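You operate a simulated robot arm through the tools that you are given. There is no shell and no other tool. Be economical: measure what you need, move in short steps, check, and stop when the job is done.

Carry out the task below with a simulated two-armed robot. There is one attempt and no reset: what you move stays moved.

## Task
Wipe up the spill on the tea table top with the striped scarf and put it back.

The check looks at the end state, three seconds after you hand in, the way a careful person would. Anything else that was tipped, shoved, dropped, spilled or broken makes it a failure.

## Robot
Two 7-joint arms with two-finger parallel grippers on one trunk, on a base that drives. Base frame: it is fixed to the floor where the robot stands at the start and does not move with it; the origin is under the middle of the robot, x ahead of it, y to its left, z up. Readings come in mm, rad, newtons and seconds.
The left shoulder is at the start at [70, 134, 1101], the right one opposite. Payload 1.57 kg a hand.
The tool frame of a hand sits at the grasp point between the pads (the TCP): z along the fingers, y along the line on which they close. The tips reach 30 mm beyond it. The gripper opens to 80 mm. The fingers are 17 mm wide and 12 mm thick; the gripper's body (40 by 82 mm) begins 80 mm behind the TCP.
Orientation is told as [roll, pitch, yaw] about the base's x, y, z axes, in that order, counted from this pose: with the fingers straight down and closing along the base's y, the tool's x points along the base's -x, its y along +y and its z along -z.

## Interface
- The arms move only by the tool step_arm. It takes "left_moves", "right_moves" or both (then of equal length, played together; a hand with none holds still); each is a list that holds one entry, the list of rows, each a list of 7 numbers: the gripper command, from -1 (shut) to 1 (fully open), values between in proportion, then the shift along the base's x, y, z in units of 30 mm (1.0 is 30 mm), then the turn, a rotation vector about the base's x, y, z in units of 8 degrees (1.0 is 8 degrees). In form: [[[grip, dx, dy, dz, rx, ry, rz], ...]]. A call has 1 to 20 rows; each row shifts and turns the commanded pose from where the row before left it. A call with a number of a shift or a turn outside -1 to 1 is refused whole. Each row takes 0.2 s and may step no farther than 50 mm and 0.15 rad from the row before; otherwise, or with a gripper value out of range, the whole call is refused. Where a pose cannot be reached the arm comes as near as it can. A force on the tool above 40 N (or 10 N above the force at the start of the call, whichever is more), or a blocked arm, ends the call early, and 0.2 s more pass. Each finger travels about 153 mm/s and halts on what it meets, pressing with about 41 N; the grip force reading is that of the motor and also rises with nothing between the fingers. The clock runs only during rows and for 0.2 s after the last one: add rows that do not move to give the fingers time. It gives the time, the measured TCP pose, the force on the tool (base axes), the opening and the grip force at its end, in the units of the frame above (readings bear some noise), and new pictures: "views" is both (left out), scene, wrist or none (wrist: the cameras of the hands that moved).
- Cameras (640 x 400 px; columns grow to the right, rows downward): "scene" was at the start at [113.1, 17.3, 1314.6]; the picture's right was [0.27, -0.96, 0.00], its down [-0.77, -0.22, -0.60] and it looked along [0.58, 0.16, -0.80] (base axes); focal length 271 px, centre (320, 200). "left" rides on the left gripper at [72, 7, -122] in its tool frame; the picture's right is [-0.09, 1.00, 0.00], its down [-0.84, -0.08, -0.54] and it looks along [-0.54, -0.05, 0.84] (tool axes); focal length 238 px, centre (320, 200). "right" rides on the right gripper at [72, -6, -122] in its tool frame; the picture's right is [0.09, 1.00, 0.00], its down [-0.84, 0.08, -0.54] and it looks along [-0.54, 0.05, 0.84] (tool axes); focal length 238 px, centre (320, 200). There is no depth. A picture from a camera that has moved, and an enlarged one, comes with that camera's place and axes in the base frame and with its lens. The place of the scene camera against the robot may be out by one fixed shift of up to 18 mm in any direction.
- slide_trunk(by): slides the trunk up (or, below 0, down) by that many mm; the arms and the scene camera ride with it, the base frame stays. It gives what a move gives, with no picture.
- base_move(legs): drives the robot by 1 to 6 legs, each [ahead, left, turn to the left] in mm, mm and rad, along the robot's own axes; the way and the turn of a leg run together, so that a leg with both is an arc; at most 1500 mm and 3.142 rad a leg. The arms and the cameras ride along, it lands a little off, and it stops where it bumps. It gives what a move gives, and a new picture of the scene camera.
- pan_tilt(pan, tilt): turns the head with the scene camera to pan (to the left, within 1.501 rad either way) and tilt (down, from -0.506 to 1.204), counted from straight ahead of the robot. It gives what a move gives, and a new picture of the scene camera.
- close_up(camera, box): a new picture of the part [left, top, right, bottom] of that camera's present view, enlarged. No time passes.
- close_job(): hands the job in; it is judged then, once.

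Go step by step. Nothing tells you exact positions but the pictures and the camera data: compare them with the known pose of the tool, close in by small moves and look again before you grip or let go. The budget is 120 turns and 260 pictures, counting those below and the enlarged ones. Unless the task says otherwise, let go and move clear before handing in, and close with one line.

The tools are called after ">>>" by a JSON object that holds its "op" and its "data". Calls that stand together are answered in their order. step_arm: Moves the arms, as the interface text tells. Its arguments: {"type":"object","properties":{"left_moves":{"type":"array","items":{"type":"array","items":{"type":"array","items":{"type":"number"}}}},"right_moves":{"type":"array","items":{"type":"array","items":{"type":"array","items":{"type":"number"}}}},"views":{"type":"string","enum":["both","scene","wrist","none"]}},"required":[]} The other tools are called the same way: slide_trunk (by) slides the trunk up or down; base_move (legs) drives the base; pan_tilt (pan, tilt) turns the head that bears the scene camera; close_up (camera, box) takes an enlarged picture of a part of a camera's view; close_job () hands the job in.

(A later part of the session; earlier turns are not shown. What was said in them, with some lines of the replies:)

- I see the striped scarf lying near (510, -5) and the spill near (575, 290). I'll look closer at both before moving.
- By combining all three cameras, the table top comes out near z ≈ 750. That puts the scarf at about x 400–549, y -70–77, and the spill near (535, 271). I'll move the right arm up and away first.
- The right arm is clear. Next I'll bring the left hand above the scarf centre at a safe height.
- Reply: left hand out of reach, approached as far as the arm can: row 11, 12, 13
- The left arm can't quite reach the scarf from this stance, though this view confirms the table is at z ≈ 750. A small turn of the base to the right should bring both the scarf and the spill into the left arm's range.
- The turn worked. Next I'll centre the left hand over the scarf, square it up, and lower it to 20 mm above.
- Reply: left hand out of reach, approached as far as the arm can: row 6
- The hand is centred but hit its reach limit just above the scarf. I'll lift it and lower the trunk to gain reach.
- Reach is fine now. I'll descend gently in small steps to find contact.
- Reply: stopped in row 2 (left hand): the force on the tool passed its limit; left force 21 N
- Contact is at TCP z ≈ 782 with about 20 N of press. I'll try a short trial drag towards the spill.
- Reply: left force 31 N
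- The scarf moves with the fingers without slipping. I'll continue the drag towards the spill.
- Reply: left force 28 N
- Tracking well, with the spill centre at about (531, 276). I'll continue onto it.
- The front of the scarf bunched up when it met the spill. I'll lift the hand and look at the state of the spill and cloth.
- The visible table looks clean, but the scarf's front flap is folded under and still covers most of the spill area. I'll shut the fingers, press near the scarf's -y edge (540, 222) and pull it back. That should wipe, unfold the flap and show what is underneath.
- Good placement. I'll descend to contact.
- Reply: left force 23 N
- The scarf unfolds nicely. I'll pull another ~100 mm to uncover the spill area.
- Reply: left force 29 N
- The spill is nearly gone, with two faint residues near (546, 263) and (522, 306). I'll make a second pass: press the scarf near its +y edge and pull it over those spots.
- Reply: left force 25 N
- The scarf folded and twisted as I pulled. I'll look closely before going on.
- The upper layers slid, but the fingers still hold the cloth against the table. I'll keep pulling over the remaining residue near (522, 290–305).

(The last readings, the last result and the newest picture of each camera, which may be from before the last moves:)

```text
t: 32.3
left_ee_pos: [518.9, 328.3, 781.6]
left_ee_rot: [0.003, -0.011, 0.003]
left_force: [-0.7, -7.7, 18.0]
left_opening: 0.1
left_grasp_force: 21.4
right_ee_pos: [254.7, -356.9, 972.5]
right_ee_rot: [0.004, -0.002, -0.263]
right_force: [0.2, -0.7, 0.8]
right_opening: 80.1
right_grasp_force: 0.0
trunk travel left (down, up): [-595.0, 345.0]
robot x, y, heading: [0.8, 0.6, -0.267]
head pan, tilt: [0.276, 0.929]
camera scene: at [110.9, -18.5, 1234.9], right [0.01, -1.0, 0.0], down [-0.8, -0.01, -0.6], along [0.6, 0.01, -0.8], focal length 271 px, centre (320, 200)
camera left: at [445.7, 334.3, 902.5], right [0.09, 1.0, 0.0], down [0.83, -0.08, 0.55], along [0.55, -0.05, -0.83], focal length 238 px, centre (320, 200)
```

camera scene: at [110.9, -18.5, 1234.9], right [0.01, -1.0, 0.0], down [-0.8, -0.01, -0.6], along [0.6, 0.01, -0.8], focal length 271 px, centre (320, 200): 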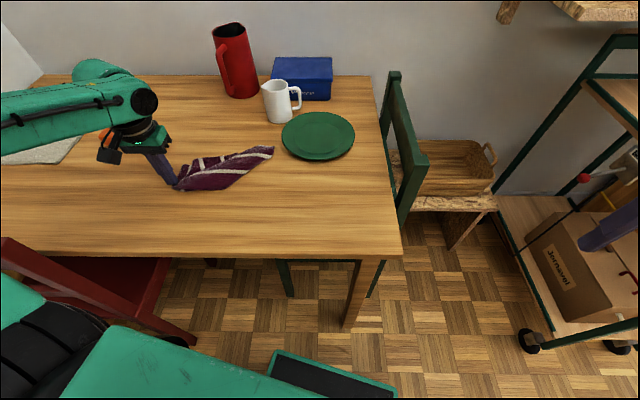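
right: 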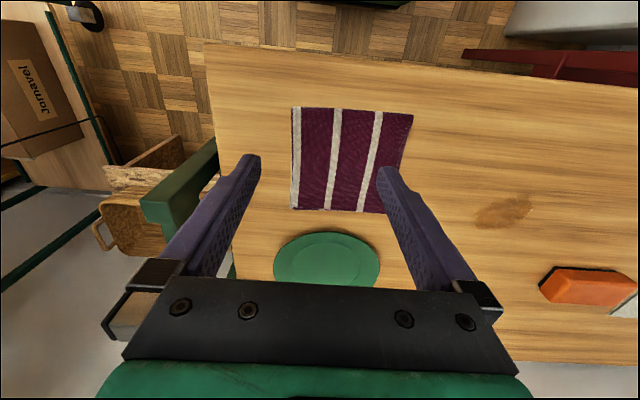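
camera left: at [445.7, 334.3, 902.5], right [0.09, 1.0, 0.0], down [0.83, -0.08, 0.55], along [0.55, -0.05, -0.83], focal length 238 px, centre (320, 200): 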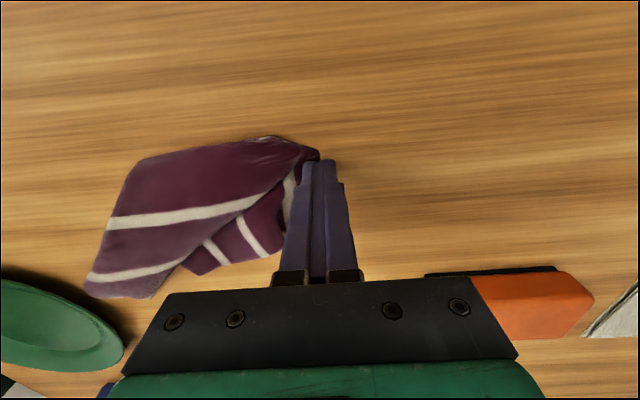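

The residue looks wiped so far, and the scarf is now trailing out towards (640, 110). I'll lift the hand and inspect the whole layout.

>>> {"op": "step_arm", "data": {"left_moves": [[[-1, 0, 0, 0.7, 0, 0, 0], [-1, 0, 0, 1, 0, 0, 0], [-1, -0.8, -0.3, 1, 0, 0, 0], [-1, -0.8, -0.5, 1, 0, 0, 0], [-1, -0.8, -0.5, 1, 0, 0, 0], [-1, -0.8, -0.5, 1, 0, 0, 0], [-1, -0.8, -0.5, 0, 0, 0, 0]]], "views": "both"}}

>>> {"op": "close_up", "data": {"camera": "scene", "box": [140, 120, 300, 220]}}

>>> {"op": "close_up", "data": {"camera": "left", "box": [160, 90, 480, 290]}}

```text
t: 33.9
left_ee_pos: [397.3, 260.2, 948.6]
left_ee_rot: [-0.005, -0.011, 0.002]
left_force: [0.3, 0.5, -0.9]
left_opening: 0.0
left_grasp_force: 21.4
left hand out of reach, approached as far as the arm can: row 7
right_ee_pos: [256.4, -355.7, 973.4]
right_ee_rot: [0.001, -0.003, -0.262]
right_force: [-1.0, 0.8, 0.6]
right_opening: 80.1
right_grasp_force: 0.1
trunk travel left (down, up): [-595.0, 345.0]
robot x, y, heading: [-0.9, -1.6, -0.258]
head pan, tilt: [0.276, 0.929]
camera scene: at [113.0, -14.9, 1234.7], right [0.01, -1.0, 0.0], down [-0.8, -0.01, -0.6], along [0.6, 0.01, -0.8], focal length 271 px, centre (320, 200)
camera left: at [324.3, 267.5, 1069.5], right [0.09, 1.0, 0.0], down [0.83, -0.07, 0.55], along [0.55, -0.05, -0.83], focal length 238 px, centre (320, 200)
```

scene: 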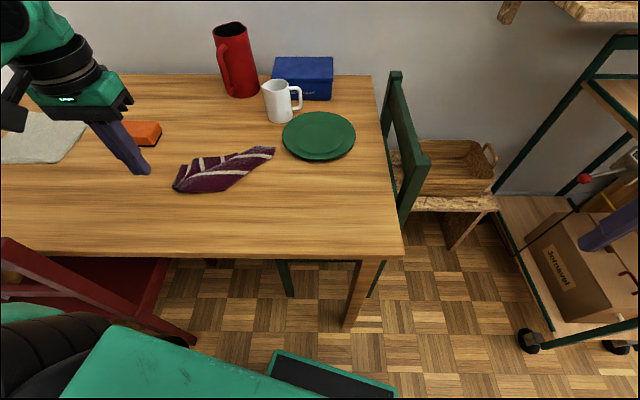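
left: 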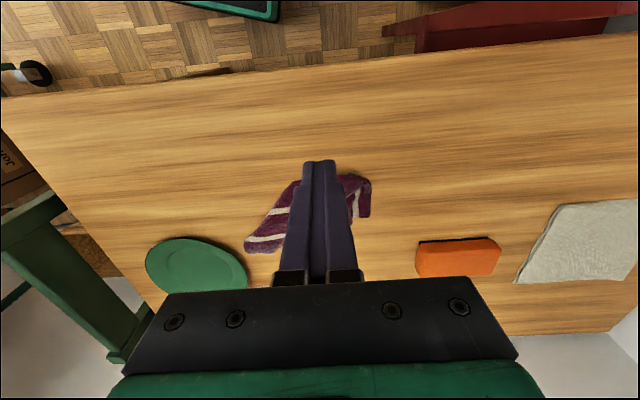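

```text
4.00 times, centred on (220, 170) of scene
camera zoom: at [113.0, -14.9, 1234.7], right [0.01, -1.0, 0.0], down [-0.8, -0.01, -0.6], along [0.6, 0.01, -0.8], focal length 1083 px, centre (720, 320)
```

zoom: 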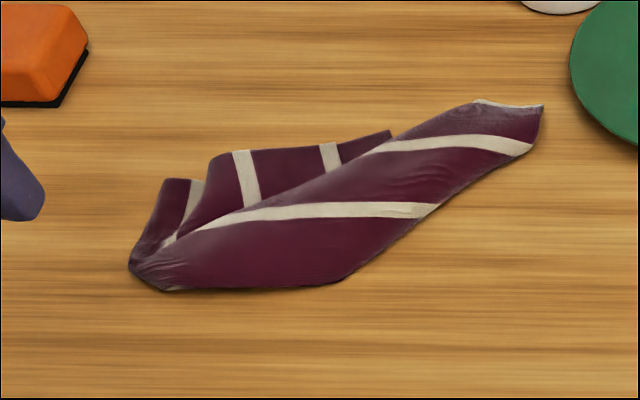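

```text
2.00 times, centred on (320, 190) of left
camera zoom: at [324.3, 267.5, 1069.5], right [0.09, 1.0, 0.0], down [0.83, -0.07, 0.55], along [0.55, -0.05, -0.83], focal length 477 px, centre (320, 220)
```

zoom: 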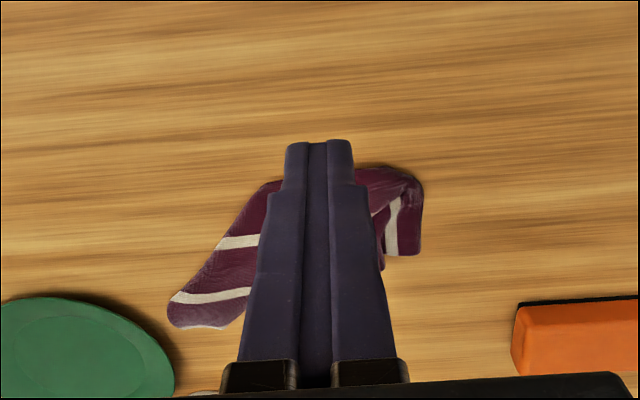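

The spill area is still covered by the twisted scarf. I'll pinch its near corner around (512, 222) and lift it, both to unfold the scarf and to see underneath.

>>> {"op": "step_arm", "data": {"left_moves": [[[-0.1, 0.8, -0.3, -0.8, 0, 0, 0], [-0.1, 0.8, -0.3, -0.8, 0, 0, 0], [-0.1, 0.8, -0.3, -0.8, 0, 0, 0], [-0.1, 0.8, -0.3, -0.8, 0, 0, 0], [-0.1, 0.6, -0.07, -0.8, 0, 0, 0], [-0.1, 0, 0, -0.6, 0, 0, 0], [-0.1, 0, 0, 0, 0, 0, 0]]], "views": "both"}}

```text
t: 35.5
left_ee_pos: [514.6, 221.8, 807.7]
left_ee_rot: [-0.001, -0.008, 0.001]
left_force: [0.4, 1.1, 0.8]
left_opening: 36.1
left_grasp_force: 0.1
right_ee_pos: [257.4, -356.4, 973.4]
right_ee_rot: [0.0, 0.0, -0.263]
right_force: [0.3, 0.6, -0.4]
right_opening: 80.0
right_grasp_force: 0.0
trunk travel left (down, up): [-595.0, 345.0]
robot x, y, heading: [0.7, 7.0, -0.263]
head pan, tilt: [0.276, 0.929]
camera scene: at [114.1, -14.9, 1234.6], right [0.01, -1.0, 0.0], down [-0.8, -0.01, -0.6], along [0.6, 0.01, -0.8], focal length 271 px, centre (320, 200)
camera left: at [440.9, 228.8, 928.5], right [0.09, 1.0, 0.0], down [0.83, -0.07, 0.55], along [0.55, -0.05, -0.84], focal length 238 px, centre (320, 200)
```

scene: 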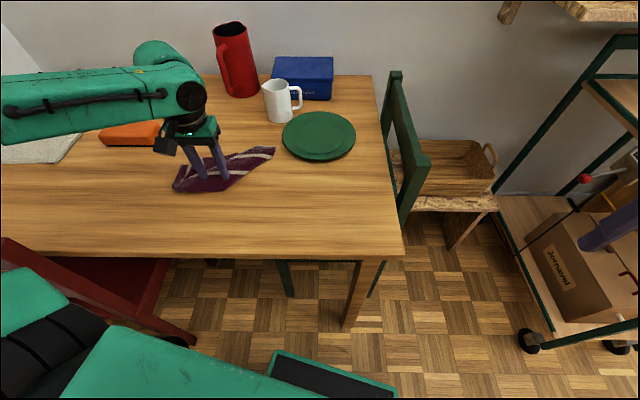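
left: 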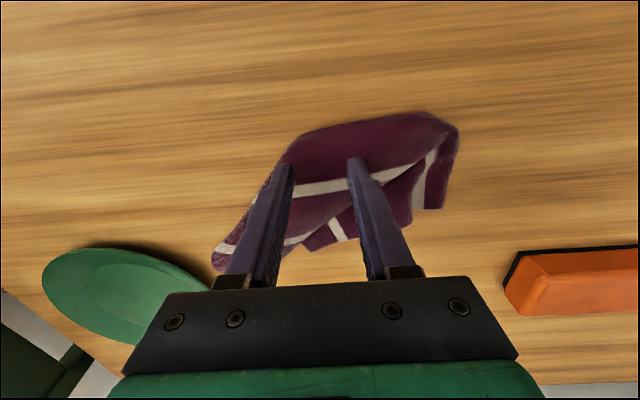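

>>> {"op": "step_arm", "data": {"left_moves": [[[-0.1, -0.2, 0.45, -0.3, 0, 0, 0], [-0.1, 0, 0, -0.25, 0, 0, 0], [-0.1, 0, 0, -0.15, 0, 0, 0], [-0.1, 0, 0, -0.07, 0, 0, 0], [-1, 0, 0, 0, 0, 0, 0], [-1, 0, 0, 0, 0, 0, 0], [-1, 0, 0, 0, 0, 0, 0]]], "views": "wrist"}}

```text
t: 37.1
left_ee_pos: [508.1, 235.7, 784.2]
left_ee_rot: [-0.003, -0.006, 0.002]
left_force: [0.0, -0.1, 2.5]
left_opening: 2.6
left_grasp_force: 23.8
right_ee_pos: [255.9, -355.5, 972.4]
right_ee_rot: [-0.001, -0.001, -0.262]
right_force: [0.8, 0.2, -0.7]
right_opening: 80.1
right_grasp_force: 0.1
trunk travel left (down, up): [-595.0, 345.0]
robot x, y, heading: [-0.9, 0.1, -0.262]
head pan, tilt: [0.276, 0.929]
camera left: at [434.7, 242.5, 906.0], right [0.09, 1.0, 0.0], down [0.83, -0.07, 0.55], along [0.55, -0.05, -0.84], focal length 238 px, centre (320, 200)
```

left: 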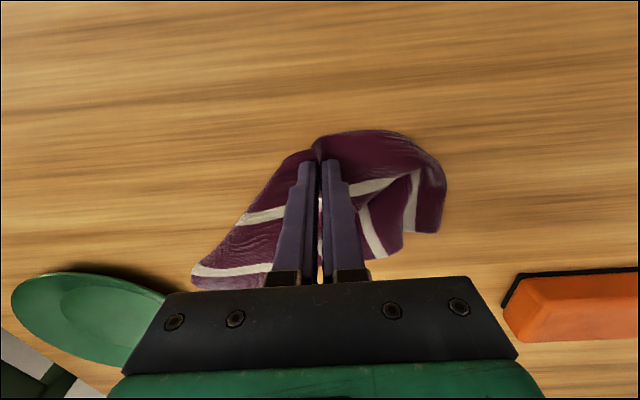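

I have a pinch on the cloth (2.6 mm opening). I'll lift and draw towards the robot.

>>> {"op": "step_arm", "data": {"left_moves": [[[-1, 0, 0, 0.6, 0, 0, 0], [-1, -0.4, 0, 0.7, 0, 0, 0], [-1, -0.5, 0, 0.7, 0, 0, 0], [-1, -0.5, 0, 0.7, 0, 0, 0], [-1, 0, 0, 0, 0, 0, 0]]], "views": "both"}}

>>> {"op": "close_up", "data": {"camera": "scene", "box": [140, 120, 300, 220]}}

```text
t: 38.3
left_ee_pos: [466.2, 234.3, 865.3]
left_ee_rot: [-0.001, -0.007, 0.002]
left_force: [-0.5, -0.1, 0.9]
left_opening: 2.6
left_grasp_force: 24.1
right_ee_pos: [256.8, -353.6, 973.1]
right_ee_rot: [-0.002, 0.001, -0.262]
right_force: [0.4, 0.2, 0.3]
right_opening: 79.8
right_grasp_force: 0.0
trunk travel left (down, up): [-595.0, 345.0]
robot x, y, heading: [-0.3, -0.3, -0.268]
head pan, tilt: [0.276, 0.929]
camera scene: at [114.7, -14.8, 1234.5], right [0.01, -1.0, 0.0], down [-0.8, -0.01, -0.6], along [0.6, 0.01, -0.8], focal length 271 px, centre (320, 200)
camera left: at [393.0, 241.7, 986.7], right [0.09, 1.0, 0.0], down [0.83, -0.07, 0.55], along [0.55, -0.05, -0.84], focal length 238 px, centre (320, 200)
```

scene: 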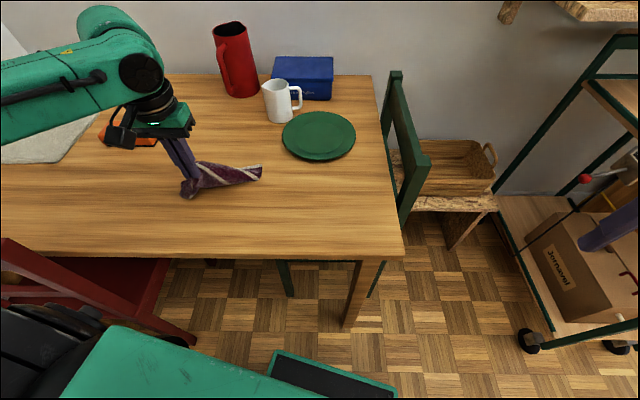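
left: 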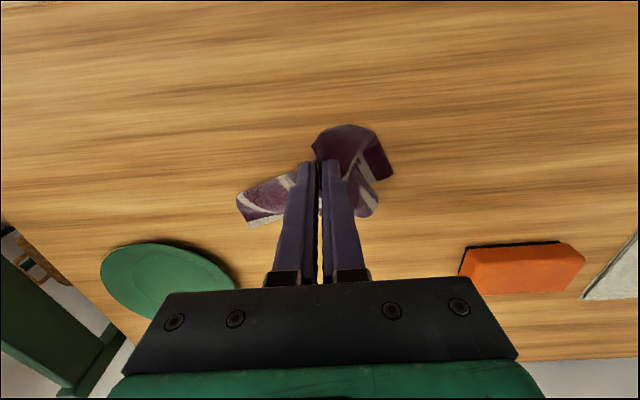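

```text
4.00 times, centred on (220, 170) of scene
camera zoom: at [114.7, -14.8, 1234.5], right [0.01, -1.0, 0.0], down [-0.8, -0.01, -0.6], along [0.6, 0.01, -0.8], focal length 1083 px, centre (720, 320)
```

zoom: 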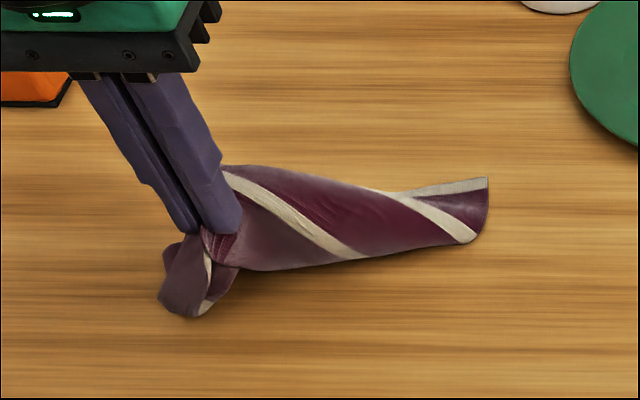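

The whole scarf is held. I'll lift it clear of the table, carry it toward its home spot, and check the spill area.

>>> {"op": "step_arm", "data": {"left_moves": [[[-1, 0, 0, 1, 0, 0, 0], [-1, 0, 0, 1, 0, 0, 0], [-1, 0, 0, 1, 0, 0, 0], [-1, 0, -0.3, 0.8, 0, 0, 0], [-1, 0, -0.7, 0, 0, 0, 0], [-1, 0, -0.7, 0, 0, 0, 0], [-1, 0, -0.7, 0, 0, 0, 0], [-1, 0, -0.7, 0, 0, 0, 0], [-1, 0, -0.7, 0, 0, 0, 0], [-1, 0, -0.7, 0, 0, 0, 0], [-1, 0, 0, 0, 0, 0, 0], [-1, 0, 0, 0, 0, 0, 0]]], "views": "both"}}

>>> {"op": "close_up", "data": {"camera": "scene", "box": [120, 120, 280, 220]}}

```text
t: 40.9
left_ee_pos: [466.8, 99.3, 979.4]
left_ee_rot: [-0.001, -0.005, 0.002]
left_force: [-0.2, -0.3, 0.0]
left_opening: 2.8
left_grasp_force: 23.7
right_ee_pos: [257.0, -355.8, 972.9]
right_ee_rot: [0.001, 0.0, -0.261]
right_force: [-0.2, 0.8, -0.3]
right_opening: 79.7
right_grasp_force: 0.0
trunk travel left (down, up): [-595.0, 345.0]
robot x, y, heading: [3.2, -1.2, -0.258]
head pan, tilt: [0.276, 0.929]
camera scene: at [114.3, -15.0, 1234.6], right [0.01, -1.0, 0.0], down [-0.8, -0.01, -0.6], along [0.6, 0.01, -0.8], focal length 271 px, centre (320, 200)
camera left: at [394.1, 106.9, 1101.3], right [0.09, 1.0, 0.0], down [0.83, -0.07, 0.55], along [0.55, -0.05, -0.84], focal length 238 px, centre (320, 200)
```

scene: 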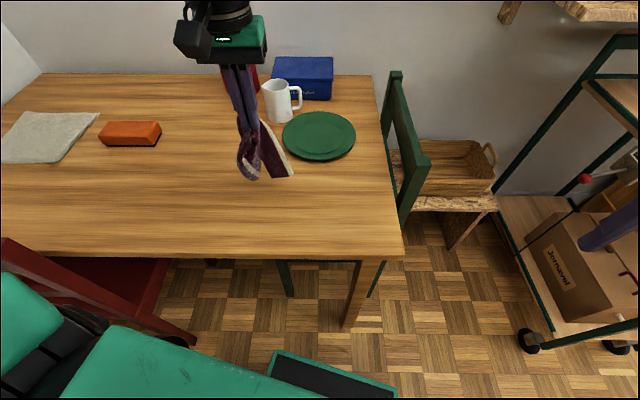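
left: 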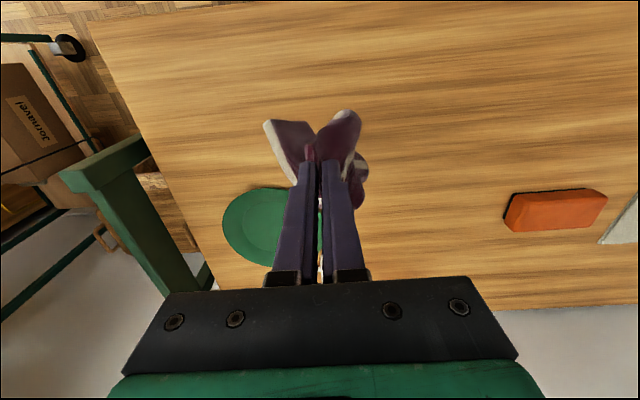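

```text
4.00 times, centred on (200, 170) of scene
camera zoom: at [114.3, -15.0, 1234.6], right [0.01, -1.0, 0.0], down [-0.8, -0.01, -0.6], along [0.6, 0.01, -0.8], focal length 1083 px, centre (800, 320)
```

zoom: 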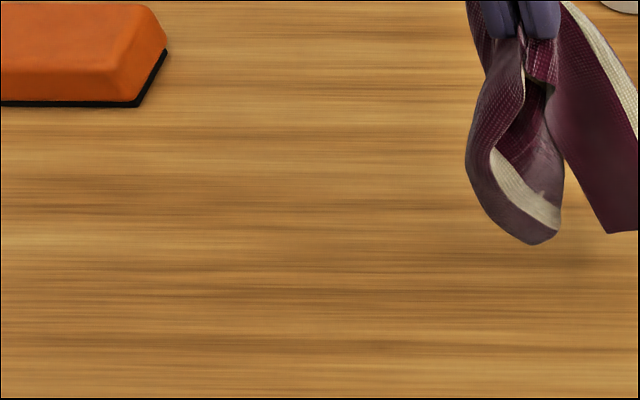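

The spill area looks clean. I'll check it at higher zoom and see how the scarf hangs.

>>> {"op": "close_up", "data": {"camera": "scene", "box": [170, 160, 234, 200]}}

>>> {"op": "close_up", "data": {"camera": "scene", "box": [216, 100, 312, 190]}}

>>> {"op": "close_up", "data": {"camera": "left", "box": [240, 90, 400, 220]}}

```text
10.00 times, centred on (202, 180) of scene
camera zoom: at [114.3, -15.0, 1234.6], right [0.01, -1.0, 0.0], down [-0.8, -0.01, -0.6], along [0.6, 0.01, -0.8], focal length 2708 px, centre (1500, 400)
```

zoom: 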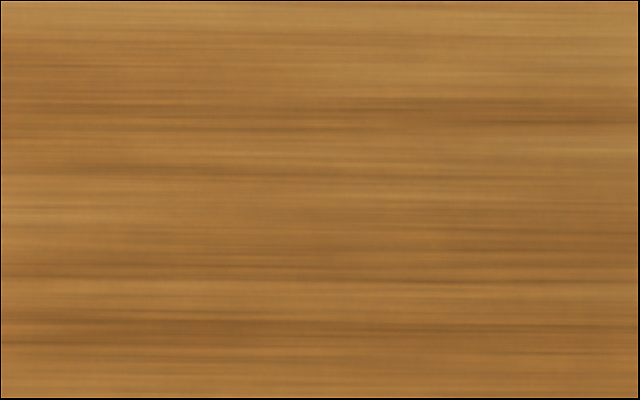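

```text
4.44 times, centred on (264, 145) of scene
camera zoom: at [114.3, -15.0, 1234.6], right [0.01, -1.0, 0.0], down [-0.8, -0.01, -0.6], along [0.6, 0.01, -0.8], focal length 1204 px, centre (569, 444)
```

zoom: 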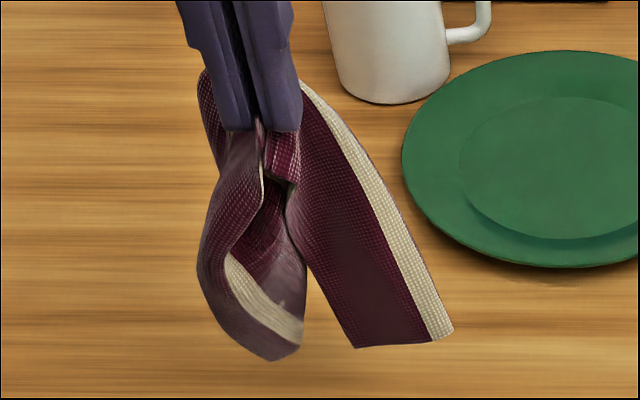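

```text
3.08 times, centred on (320, 155) of left
camera zoom: at [394.1, 106.9, 1101.3], right [0.09, 1.0, 0.0], down [0.83, -0.07, 0.55], along [0.55, -0.05, -0.84], focal length 733 px, centre (320, 338)
```

zoom: 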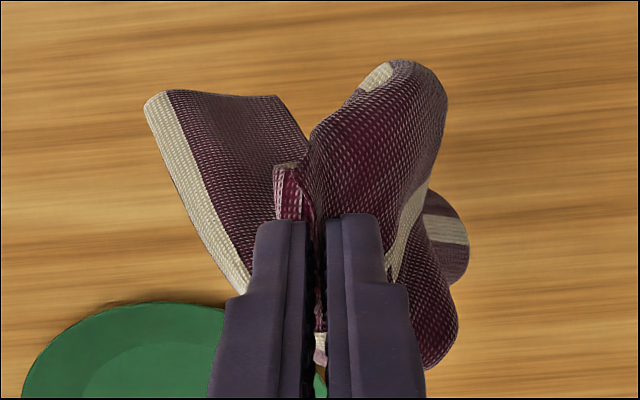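

The table is clean. Now I'll lower the scarf at its home spot around (475, 5) and release it.

>>> {"op": "step_arm", "data": {"left_moves": [[[-1, 0, -0.8, -0.5, 0, 0, 0], [-1, 0, -0.8, -0.5, 0, 0, 0], [-1, 0, -0.8, -0.5, 0, 0, 0], [-1, 0, -0.8, -0.8, 0, 0, 0], [-1, 0, 0, -0.8, 0, 0, 0], [-1, 0, 0, -0.8, 0, 0, 0], [-1, 0, 0, -0.8, 0, 0, 0], [-1, 0, 0, 0, 0, 0, 0]]], "views": "both"}}

```text
t: 42.7
left_ee_pos: [465.1, 4.7, 838.5]
left_ee_rot: [-0.003, -0.009, 0.0]
left_force: [-0.2, -0.1, 0.0]
left_opening: 2.5
left_grasp_force: 24.5
right_ee_pos: [256.3, -355.1, 972.5]
right_ee_rot: [0.001, 0.001, -0.262]
right_force: [0.0, -0.1, 0.2]
right_opening: 80.2
right_grasp_force: 0.1
trunk travel left (down, up): [-595.0, 345.0]
robot x, y, heading: [-2.1, -0.6, -0.259]
head pan, tilt: [0.276, 0.929]
camera scene: at [113.8, -14.8, 1234.7], right [0.01, -1.0, 0.0], down [-0.8, -0.01, -0.6], along [0.6, 0.01, -0.8], focal length 271 px, centre (320, 200)
camera left: at [391.9, 11.7, 959.1], right [0.09, 1.0, 0.0], down [0.83, -0.07, 0.55], along [0.55, -0.05, -0.84], focal length 238 px, centre (320, 200)
```

scene: 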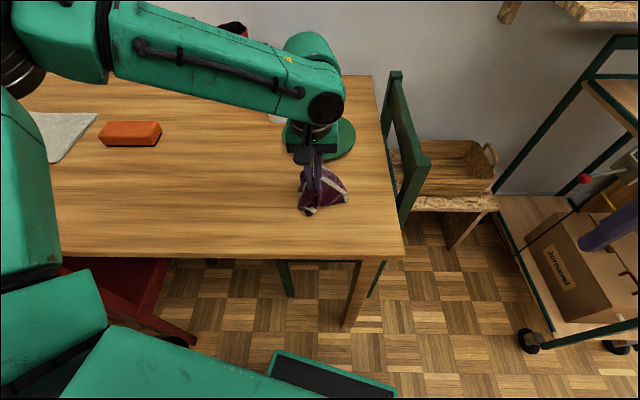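
left: 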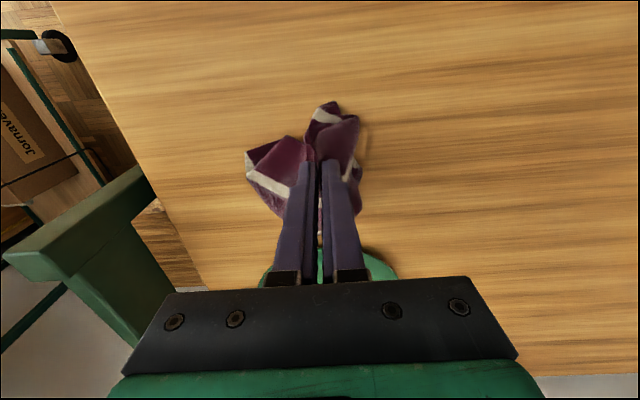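

>>> {"op": "step_arm", "data": {"left_moves": [[[-1, 0, 0.2, -0.5, 0, 0, 0], [-1, 0, 0.3, -0.5, 0, 0, 0], [-1, 0, 0.3, -0.4, 0, 0, 0], [-1, 0, 0.2, -0.2, 0, 0, 0], [0, 0, 0, 0, 0, 0, 0], [0.5, 0, 0, 0, 0, 0, 0], [0.5, 0, 0, 0.3, 0, 0, 0], [0.5, 0, 0, 1, 0, 0, 0], [0.5, 0, 0, 1, 0, 0, 0], [0.5, 0, 0.5, 1, 0, 0, 0], [0.5, 0, 0.8, 0.5, 0, 0, 0], [0.5, 0, 0.8, 0, 0, 0, 0]]], "views": "both"}}

>>> {"op": "close_up", "data": {"camera": "scene", "box": [240, 140, 400, 240]}}

>>> {"op": "close_up", "data": {"camera": "left", "box": [160, 60, 400, 250]}}

```text
t: 45.3
left_ee_pos: [464.7, 99.4, 906.4]
left_ee_rot: [-0.005, -0.007, 0.002]
left_force: [0.3, 0.2, 0.8]
left_opening: 59.9
left_grasp_force: 0.0
right_ee_pos: [256.3, -354.1, 974.0]
right_ee_rot: [-0.003, -0.001, -0.26]
right_force: [-1.1, -0.1, 0.0]
right_opening: 80.0
right_grasp_force: 0.0
trunk travel left (down, up): [-595.0, 345.0]
robot x, y, heading: [2.6, 2.7, -0.258]
head pan, tilt: [0.276, 0.929]
camera scene: at [114.1, -13.8, 1234.6], right [0.01, -1.0, 0.0], down [-0.8, -0.01, -0.6], along [0.6, 0.01, -0.8], focal length 271 px, centre (320, 200)
camera left: at [391.3, 105.5, 1028.4], right [0.09, 1.0, 0.0], down [0.83, -0.07, 0.55], along [0.55, -0.05, -0.84], focal length 238 px, centre (320, 200)
```

scene: 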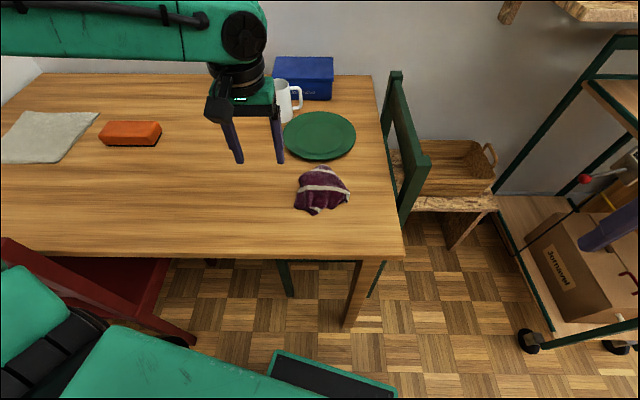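
left: 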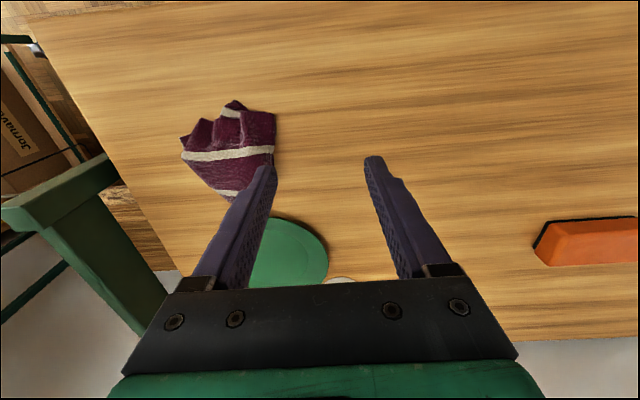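

```text
4.00 times, centred on (320, 190) of scene
camera zoom: at [114.1, -13.8, 1234.6], right [0.01, -1.0, 0.0], down [-0.8, -0.01, -0.6], along [0.6, 0.01, -0.8], focal length 1083 px, centre (320, 240)
```

zoom: 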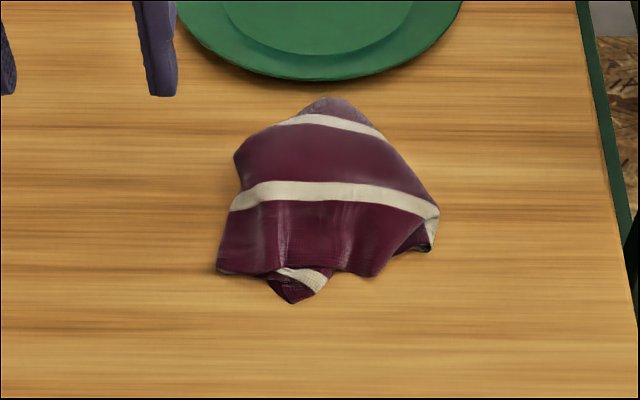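

```text
2.11 times, centred on (280, 155) of left
camera zoom: at [391.3, 105.5, 1028.4], right [0.09, 1.0, 0.0], down [0.83, -0.07, 0.55], along [0.55, -0.05, -0.84], focal length 502 px, centre (404, 295)
```

zoom: 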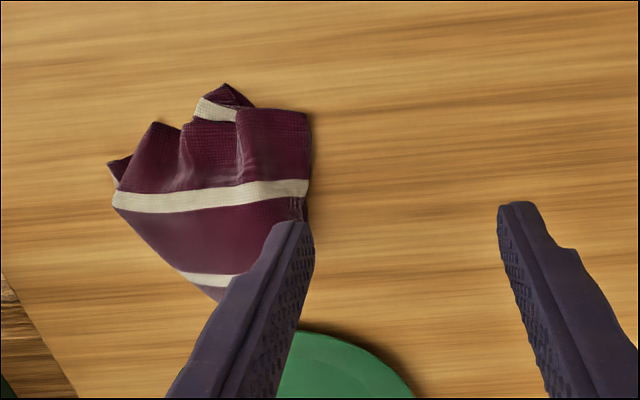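

The scarf is back near home, but crumpled and about 35 mm too far out. I'll tidy it by pressing near its near-left corner (465, 40) and pulling that toward the original corner (400, 75).

>>> {"op": "step_arm", "data": {"left_moves": [[[-1, 0, -0.7, -0.8, 0, 0, 0], [-1, 0, -0.7, -0.8, 0, 0, 0], [-1, 0, -0.6, -0.8, 0, 0, 0], [-1, 0, 0, -0.8, 0, 0, 0], [-1, 0, 0, -0.4, 0, 0, 0], [-1, 0, 0, -0.3, 0, 0, 0], [-1, 0, 0, -0.15, 0, 0, 0], [-1, 0, 0, 0, 0, 0, 0]]], "views": "wrist"}}

```text
t: 47.1
left_ee_pos: [465.9, 36.2, 783.6]
left_ee_rot: [-0.002, -0.008, 0.002]
left_force: [0.4, -0.1, 1.7]
left_opening: 0.0
left_grasp_force: 21.3
right_ee_pos: [256.7, -355.5, 972.1]
right_ee_rot: [0.0, -0.001, -0.263]
right_force: [1.1, -0.3, -0.1]
right_opening: 80.0
right_grasp_force: 0.2
trunk travel left (down, up): [-595.0, 345.0]
robot x, y, heading: [-0.7, 1.7, -0.26]
head pan, tilt: [0.276, 0.929]
camera left: at [392.4, 43.3, 905.0], right [0.09, 1.0, 0.0], down [0.83, -0.07, 0.55], along [0.55, -0.05, -0.84], focal length 238 px, centre (320, 200)
```

left: 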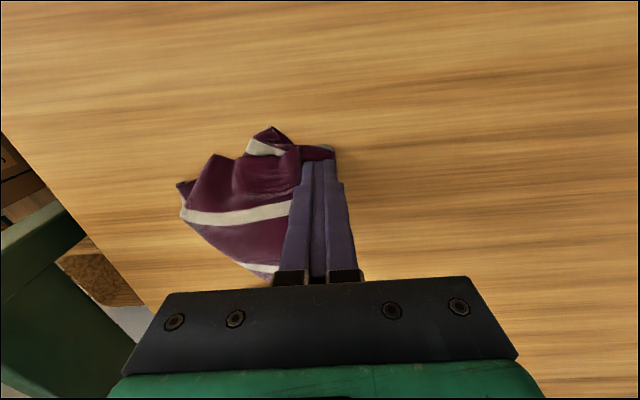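

>>> {"op": "step_arm", "data": {"left_moves": [[[-1, 0, 0, -0.1, 0, 0, 0], [-1, 0, 0, -0.08, 0, 0, 0], [-1, -0.2, 0.1, 0, 0, 0, 0], [-1, -0.3, 0.15, 0, 0, 0, 0], [-1, -0.3, 0.15, 0, 0, 0, 0], [-1, -0.3, 0.15, 0, 0, 0, 0], [-1, -0.3, 0.15, 0, 0, 0, 0], [-1, -0.2, 0.15, 0, 0, 0, 0], [-1, 0, 0, 0.3, 0, 0, 0], [-1, 0, 0, 1, 0, 0, 0], [-1, 0, 0, 1, 0, 0, 0], [-1, 0, 0.7, 0.6, 0, 0, 0]]], "views": "both"}}

>>> {"op": "close_up", "data": {"camera": "scene", "box": [240, 140, 400, 240]}}

```text
t: 48.3
left_ee_pos: [444.6, 45.9, 781.0]
left_ee_rot: [-0.011, -0.019, 0.0]
left_force: [-1.5, -2.9, 16.0]
left_opening: 0.0
left_grasp_force: 21.8
right_ee_pos: [254.6, -355.0, 973.1]
right_ee_rot: [-0.001, -0.003, -0.26]
right_force: [-0.7, 0.8, 0.2]
right_opening: 80.2
right_grasp_force: 0.1
trunk travel left (down, up): [-595.0, 345.0]
robot x, y, heading: [4.0, 2.6, -0.262]
head pan, tilt: [0.276, 0.929]
stopped in row 6 (left hand): the force on the tool passed its limit (the readings are from after the stop); the commanded pose is now the measured one
camera scene: at [111.6, -14.8, 1234.5], right [0.01, -1.0, 0.0], down [-0.8, -0.01, -0.6], along [0.6, 0.01, -0.8], focal length 271 px, centre (320, 200)
camera left: at [370.1, 53.2, 902.7], right [0.09, 1.0, -0.01], down [0.83, -0.07, 0.56], along [0.56, -0.06, -0.83], focal length 238 px, centre (320, 200)
```

scene: 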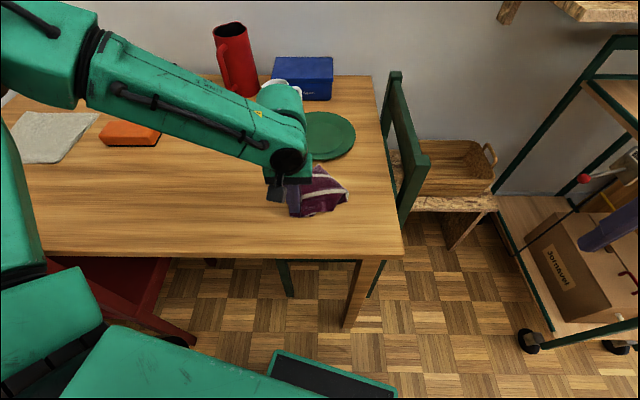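
left: 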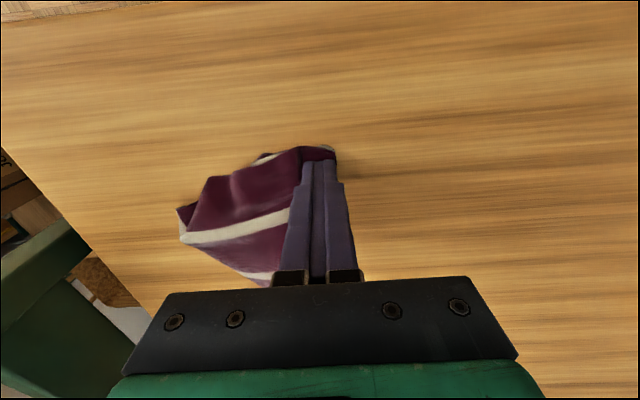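

```text
4.00 times, centred on (320, 190) of scene
camera zoom: at [111.6, -14.8, 1234.5], right [0.01, -1.0, 0.0], down [-0.8, -0.01, -0.6], along [0.6, 0.01, -0.8], focal length 1083 px, centre (320, 240)
```

zoom: 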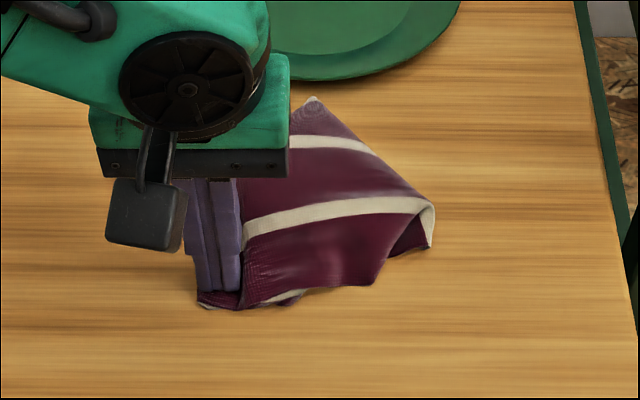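

That is spreading it well. I'll continue the same pull and then lift.

>>> {"op": "step_arm", "data": {"left_moves": [[[-1, -0.25, 0.15, 0.01, 0, 0, 0], [-1, -0.25, 0.15, 0, 0, 0, 0], [-1, -0.25, 0.15, 0, 0, 0, 0], [-1, -0.25, 0.15, 0, 0, 0, 0], [-1, 0, 0, 0.3, 0, 0, 0], [-1, 0, 0, 1, 0, 0, 0], [-1, 0, 0, 1, 0, 0, 0], [-1, 0.3, 0.8, 0.8, 0, 0, 0], [-1, 0.3, 0.8, 0.3, 0, 0, 0], [-1, 0.3, 0.8, 0, 0, 0, 0], [-1, 0.3, 0.8, 0, 0, 0, 0]]], "views": "both"}}

>>> {"op": "close_up", "data": {"camera": "scene", "box": [240, 140, 400, 240]}}

>>> {"op": "close_up", "data": {"camera": "left", "box": [80, 60, 320, 250]}}

```text
t: 50.7
left_ee_pos: [451.3, 161.2, 881.1]
left_ee_rot: [-0.006, -0.015, 0.002]
left_force: [0.2, 0.3, -1.1]
left_opening: 0.0
left_grasp_force: 21.4
right_ee_pos: [256.3, -355.8, 972.4]
right_ee_rot: [-0.004, 0.0, -0.263]
right_force: [-0.3, 0.1, 0.0]
right_opening: 80.1
right_grasp_force: 0.0
trunk travel left (down, up): [-595.0, 345.0]
robot x, y, heading: [1.4, 5.0, -0.262]
head pan, tilt: [0.276, 0.929]
camera scene: at [114.4, -13.9, 1234.6], right [0.01, -1.0, 0.0], down [-0.8, -0.01, -0.6], along [0.6, 0.01, -0.8], focal length 271 px, centre (320, 200)
camera left: at [377.4, 168.7, 1003.3], right [0.09, 1.0, -0.01], down [0.83, -0.07, 0.55], along [0.55, -0.06, -0.83], focal length 238 px, centre (320, 200)
```

scene: 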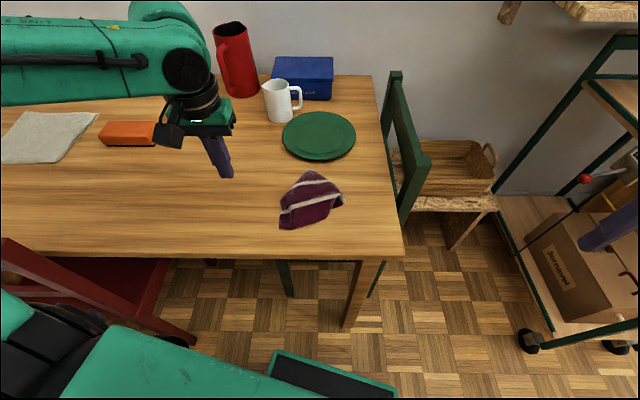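
left: 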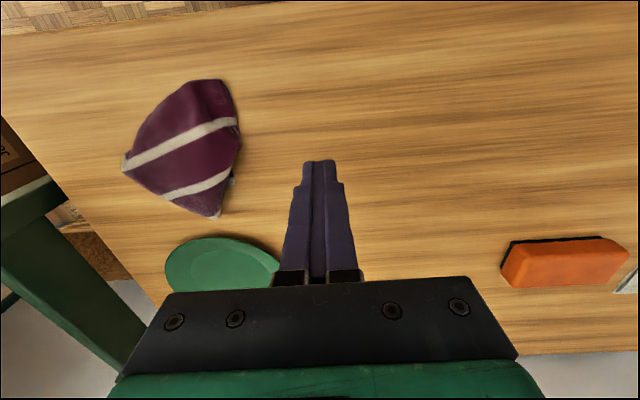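

```text
4.00 times, centred on (320, 190) of scene
camera zoom: at [114.4, -13.9, 1234.6], right [0.01, -1.0, 0.0], down [-0.8, -0.01, -0.6], along [0.6, 0.01, -0.8], focal length 1083 px, centre (320, 240)
```

zoom: 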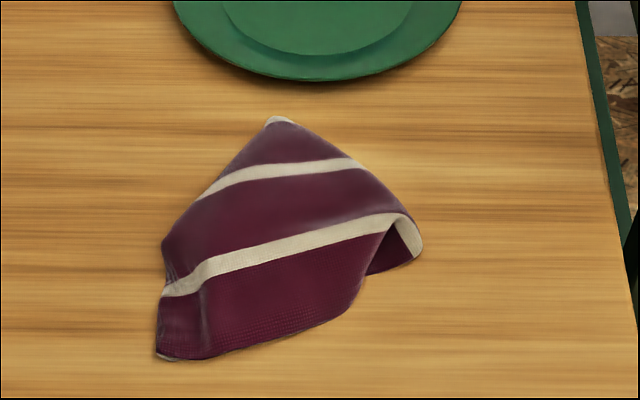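

```text
2.11 times, centred on (200, 155) of left
camera zoom: at [377.4, 168.7, 1003.3], right [0.09, 1.0, -0.01], down [0.83, -0.07, 0.55], along [0.55, -0.06, -0.83], focal length 502 px, centre (573, 295)
```

zoom: 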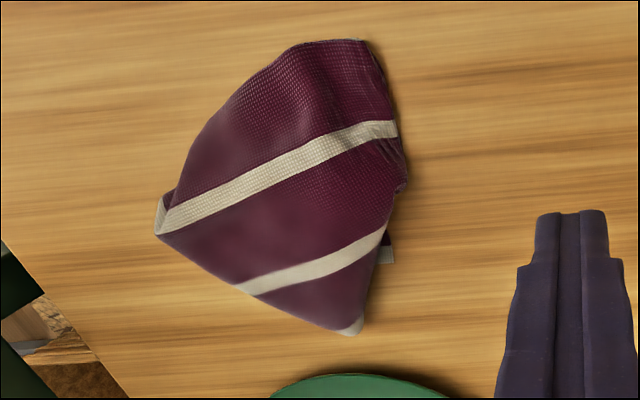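

Good: the near-left corner is now right at home (402, 75). Next I'll press on the far tip (553, 22) and pull it toward the far-left home corner.

>>> {"op": "step_arm", "data": {"left_moves": [[[-1, 0.85, -0.95, 0, 0, 0, 0], [-1, 0.85, -0.95, -0.3, 0, 0, 0], [-1, 0.85, -0.95, -0.6, 0, 0, 0], [-1, 0.85, -0.95, -0.7, 0, 0, 0], [-1, 0, -0.83, -0.7, 0, 0, 0], [-1, 0, 0, -0.5, 0, 0, 0], [-1, 0, 0, -0.3, 0, 0, 0], [-1, 0, 0, 0, 0, 0, 0]]], "views": "wrist"}}

```text
t: 52.5
left_ee_pos: [548.7, 25.9, 789.9]
left_ee_rot: [-0.009, -0.015, 0.002]
left_force: [0.3, 0.2, 0.5]
left_opening: 0.0
left_grasp_force: 21.1
left hand out of reach, approached as far as the arm can: row 6, 7
right_ee_pos: [258.0, -354.8, 972.9]
right_ee_rot: [0.0, 0.0, -0.262]
right_force: [-0.9, 0.1, 0.9]
right_opening: 80.0
right_grasp_force: 0.1
trunk travel left (down, up): [-595.0, 345.0]
robot x, y, heading: [-1.1, 3.8, -0.258]
head pan, tilt: [0.276, 0.929]
camera left: at [474.5, 33.2, 912.0], right [0.09, 1.0, -0.01], down [0.83, -0.07, 0.56], along [0.55, -0.06, -0.83], focal length 238 px, centre (320, 200)
```

left: 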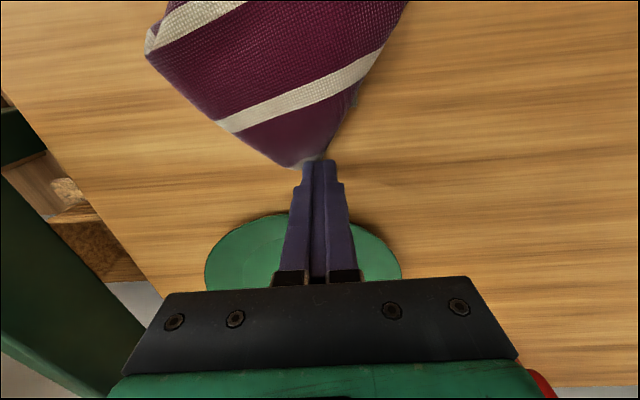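

That spot is at the reach limit and right at the tip, so I'll shift 20 mm nearer, press, and pull toward +y.

>>> {"op": "step_arm", "data": {"left_moves": [[[-1, -0.6, 0, 0, 0, 0, 0], [-1, 0, 0, -0.15, 0, 0, 0], [-1, 0, 0, -0.1, 0, 0, 0], [-1, 0, 0, -0.08, 0, 0, 0], [-1, 0, 0, 0, 0, 0, 0]]], "views": "wrist"}}

```text
t: 53.7
left_ee_pos: [531.2, 27.0, 782.6]
left_ee_rot: [-0.011, -0.017, 0.002]
left_force: [0.8, -0.7, 5.5]
left_opening: 0.0
left_grasp_force: 20.9
right_ee_pos: [255.9, -356.2, 973.6]
right_ee_rot: [0.0, 0.0, -0.263]
right_force: [-0.5, -0.3, 0.0]
right_opening: 80.2
right_grasp_force: 0.1
trunk travel left (down, up): [-595.0, 345.0]
robot x, y, heading: [2.0, 1.6, -0.263]
head pan, tilt: [0.276, 0.929]
camera left: at [456.3, 34.0, 903.4], right [0.09, 1.0, -0.01], down [0.83, -0.07, 0.56], along [0.55, -0.06, -0.83], focal length 238 px, centre (320, 200)
```

left: 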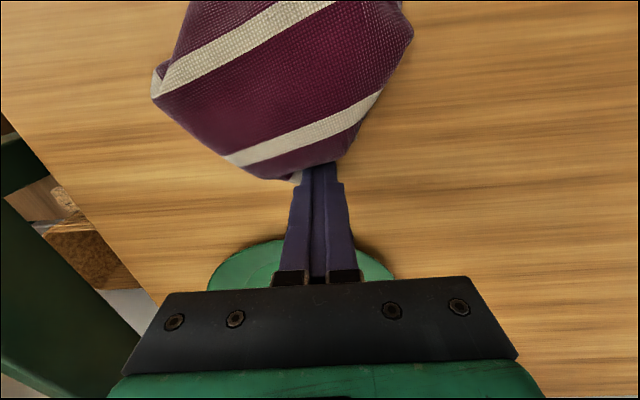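

>>> {"op": "step_arm", "data": {"left_moves": [[[-1, 0, 0, 0.5, 0, 0, 0], [-1, -0.4, -0.45, 0, 0, 0, 0], [-1, 0, 0, -0.4, 0, 0, 0], [-1, 0, 0, -0.2, 0, 0, 0], [-1, 0, 0, -0.08, 0, 0, 0], [-1, 0, 0.2, 0, 0, 0, 0], [-1, 0, 0.3, 0, 0, 0, 0], [-1, 0.05, 0.3, 0, 0, 0, 0], [-1, 0.05, 0.3, 0, 0, 0, 0], [-1, 0.05, 0.3, 0, 0, 0, 0], [-1, 0, 0, 0, 0, 0, 0]]], "views": "both"}}

```text
t: 55.2
left_ee_pos: [520.4, 16.1, 782.3]
left_ee_rot: [-0.02, -0.029, -0.004]
left_force: [-2.9, -2.4, 19.0]
left_opening: 0.1
left_grasp_force: 21.3
right_ee_pos: [253.9, -355.4, 973.5]
right_ee_rot: [0.0, -0.003, -0.261]
right_force: [-0.4, 0.1, 0.1]
right_opening: 80.2
right_grasp_force: 0.0
trunk travel left (down, up): [-595.0, 345.0]
robot x, y, heading: [-1.4, 0.1, -0.265]
head pan, tilt: [0.276, 0.929]
stopped in row 7 (left hand): the force on the tool passed its limit (the readings are from after the stop); the commanded pose is now the measured one
camera scene: at [111.5, -14.9, 1234.7], right [0.01, -1.0, 0.0], down [-0.8, -0.01, -0.6], along [0.6, 0.01, -0.8], focal length 271 px, centre (320, 200)
camera left: at [444.4, 24.8, 902.5], right [0.1, 1.0, -0.02], down [0.82, -0.07, 0.57], along [0.56, -0.07, -0.82], focal length 238 px, centre (320, 200)
```

scene: 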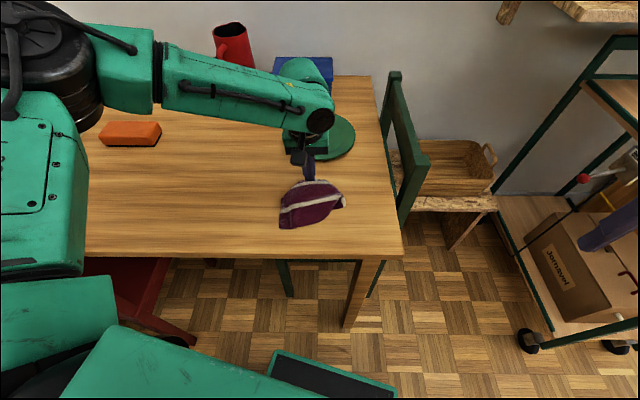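
left: 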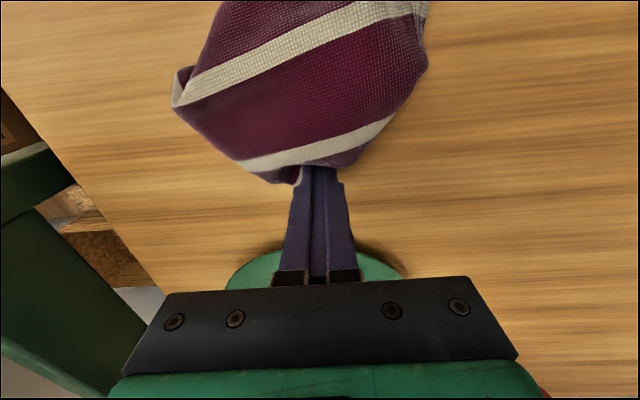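

The finger is still catching the fringe. I'll lift, press well inside the cloth at about (497, 20), and pull out to far-left.

>>> {"op": "step_arm", "data": {"left_moves": [[[-1, 0, 0, 0.8, 0.15, 0.15, 0], [-1, -0.85, 0.1, 0, 0, 0.05, 0], [-1, 0, 0, -0.5, 0, 0, 0], [-1, 0, 0, -0.2, 0, 0, 0], [-1, 0, 0, -0.1, 0, 0, 0], [-1, 0, 0, 0, 0, 0, 0]]], "views": "wrist"}}

```text
t: 56.6
left_ee_pos: [495.8, 19.5, 782.4]
left_ee_rot: [0.002, -0.002, -0.002]
left_force: [2.9, 2.1, 19.3]
left_opening: 0.0
left_grasp_force: 21.3
right_ee_pos: [255.2, -355.5, 973.0]
right_ee_rot: [0.001, -0.003, -0.263]
right_force: [0.5, 0.6, -0.2]
right_opening: 79.7
right_grasp_force: 0.0
trunk travel left (down, up): [-595.0, 345.0]
robot x, y, heading: [-1.2, 0.4, -0.263]
head pan, tilt: [0.276, 0.929]
camera left: at [423.2, 26.1, 904.6], right [0.09, 1.0, 0.0], down [0.84, -0.08, 0.54], along [0.54, -0.05, -0.84], focal length 238 px, centre (320, 200)
```

left: 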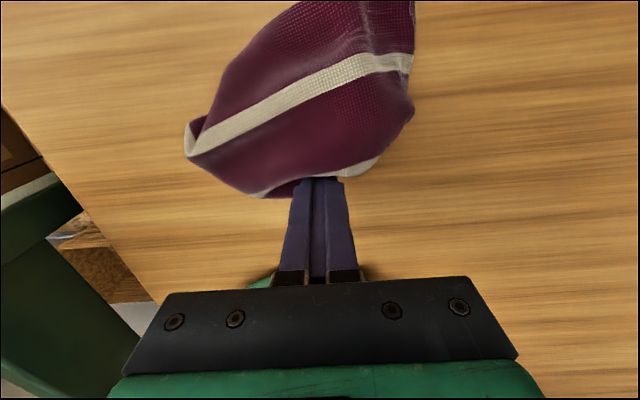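

The cloth seems to have ridden up against the finger. I'll lift gently and look from above.

>>> {"op": "step_arm", "data": {"left_moves": [[[-1, 0.3, 0, 0.2, 0, 0, 0], [-1, 0.6, 0, 0.2, 0, 0, 0], [-1, 0, 0, 1, 0, 0, 0], [-1, 0, 0.5, 1, 0, 0, 0], [-1, -0.5, 0.9, 1, 0, 0, 0], [-1, -0.5, 0.9, 0.5, 0, 0, 0], [-1, -0.5, 0.9, 0, 0, 0, 0], [-1, -0.5, 0.9, 0, 0, 0, 0], [-1, -0.5, 0.9, 0, 0, 0, 0]]], "views": "both"}}

>>> {"op": "close_up", "data": {"camera": "scene", "box": [240, 140, 400, 240]}}

>>> {"op": "close_up", "data": {"camera": "left", "box": [80, 60, 320, 250]}}

```text
t: 58.6
left_ee_pos: [446.5, 170.4, 894.7]
left_ee_rot: [0.004, 0.005, -0.004]
left_force: [-0.4, -0.1, 0.5]
left_opening: 0.0
left_grasp_force: 21.1
right_ee_pos: [256.1, -355.0, 973.4]
right_ee_rot: [-0.002, -0.002, -0.264]
right_force: [0.2, -0.2, -0.2]
right_opening: 80.1
right_grasp_force: 0.1
trunk travel left (down, up): [-595.0, 345.0]
robot x, y, heading: [0.7, 1.4, -0.265]
head pan, tilt: [0.276, 0.929]
camera scene: at [113.7, -13.7, 1234.7], right [0.01, -1.0, 0.0], down [-0.8, -0.01, -0.6], along [0.6, 0.01, -0.8], focal length 271 px, centre (320, 200)
camera left: at [375.1, 176.1, 1016.8], right [0.1, 1.0, 0.0], down [0.84, -0.08, 0.54], along [0.54, -0.05, -0.84], focal length 238 px, centre (320, 200)
```

scene: 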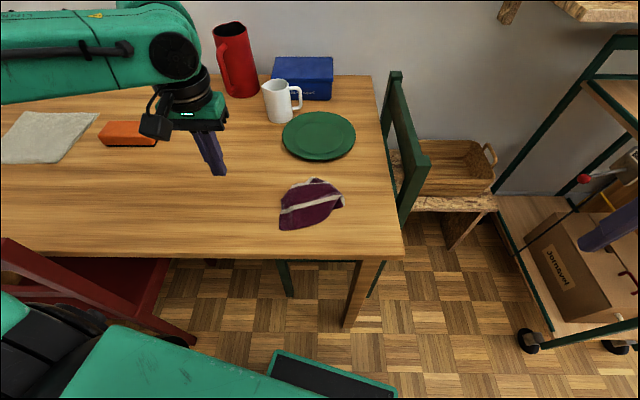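
left: 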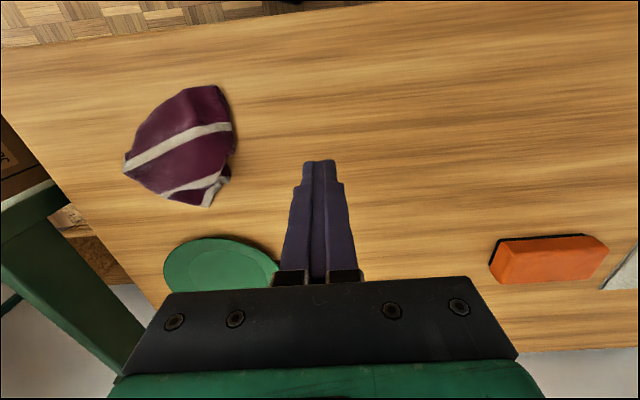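

```text
4.00 times, centred on (320, 190) of scene
camera zoom: at [113.7, -13.7, 1234.7], right [0.01, -1.0, 0.0], down [-0.8, -0.01, -0.6], along [0.6, 0.01, -0.8], focal length 1083 px, centre (320, 240)
```

zoom: 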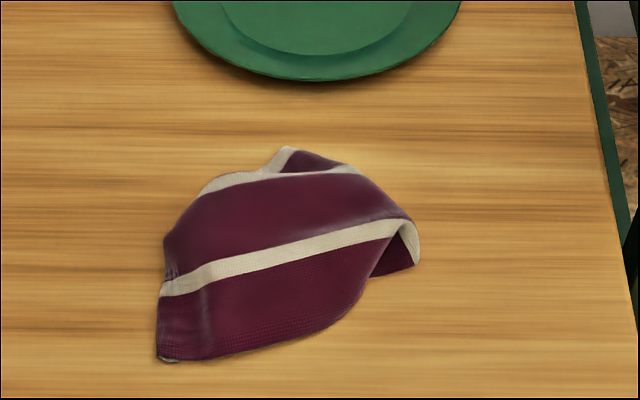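

```text
2.11 times, centred on (200, 155) of left
camera zoom: at [375.1, 176.1, 1016.8], right [0.1, 1.0, 0.0], down [0.84, -0.08, 0.54], along [0.54, -0.05, -0.84], focal length 502 px, centre (573, 295)
```

zoom: 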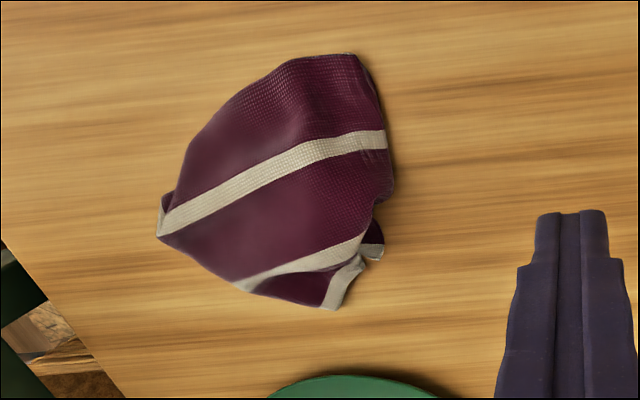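

The spill area is clean in the close-ups. The scarf lies within its original spot (x ≈ 402–540, y ≈ -62–78), though it's more rumpled than its neat fold at the start. The other items look unmoved and both hands are clear, so I'm handing in.

>>> {"op": "close_job", "data": {}}

```text
The job is handed in.
```

The spill is wiped up and the striped scarf is back in its place on the tea table, but it is rumpled instead of neatly folded as before.
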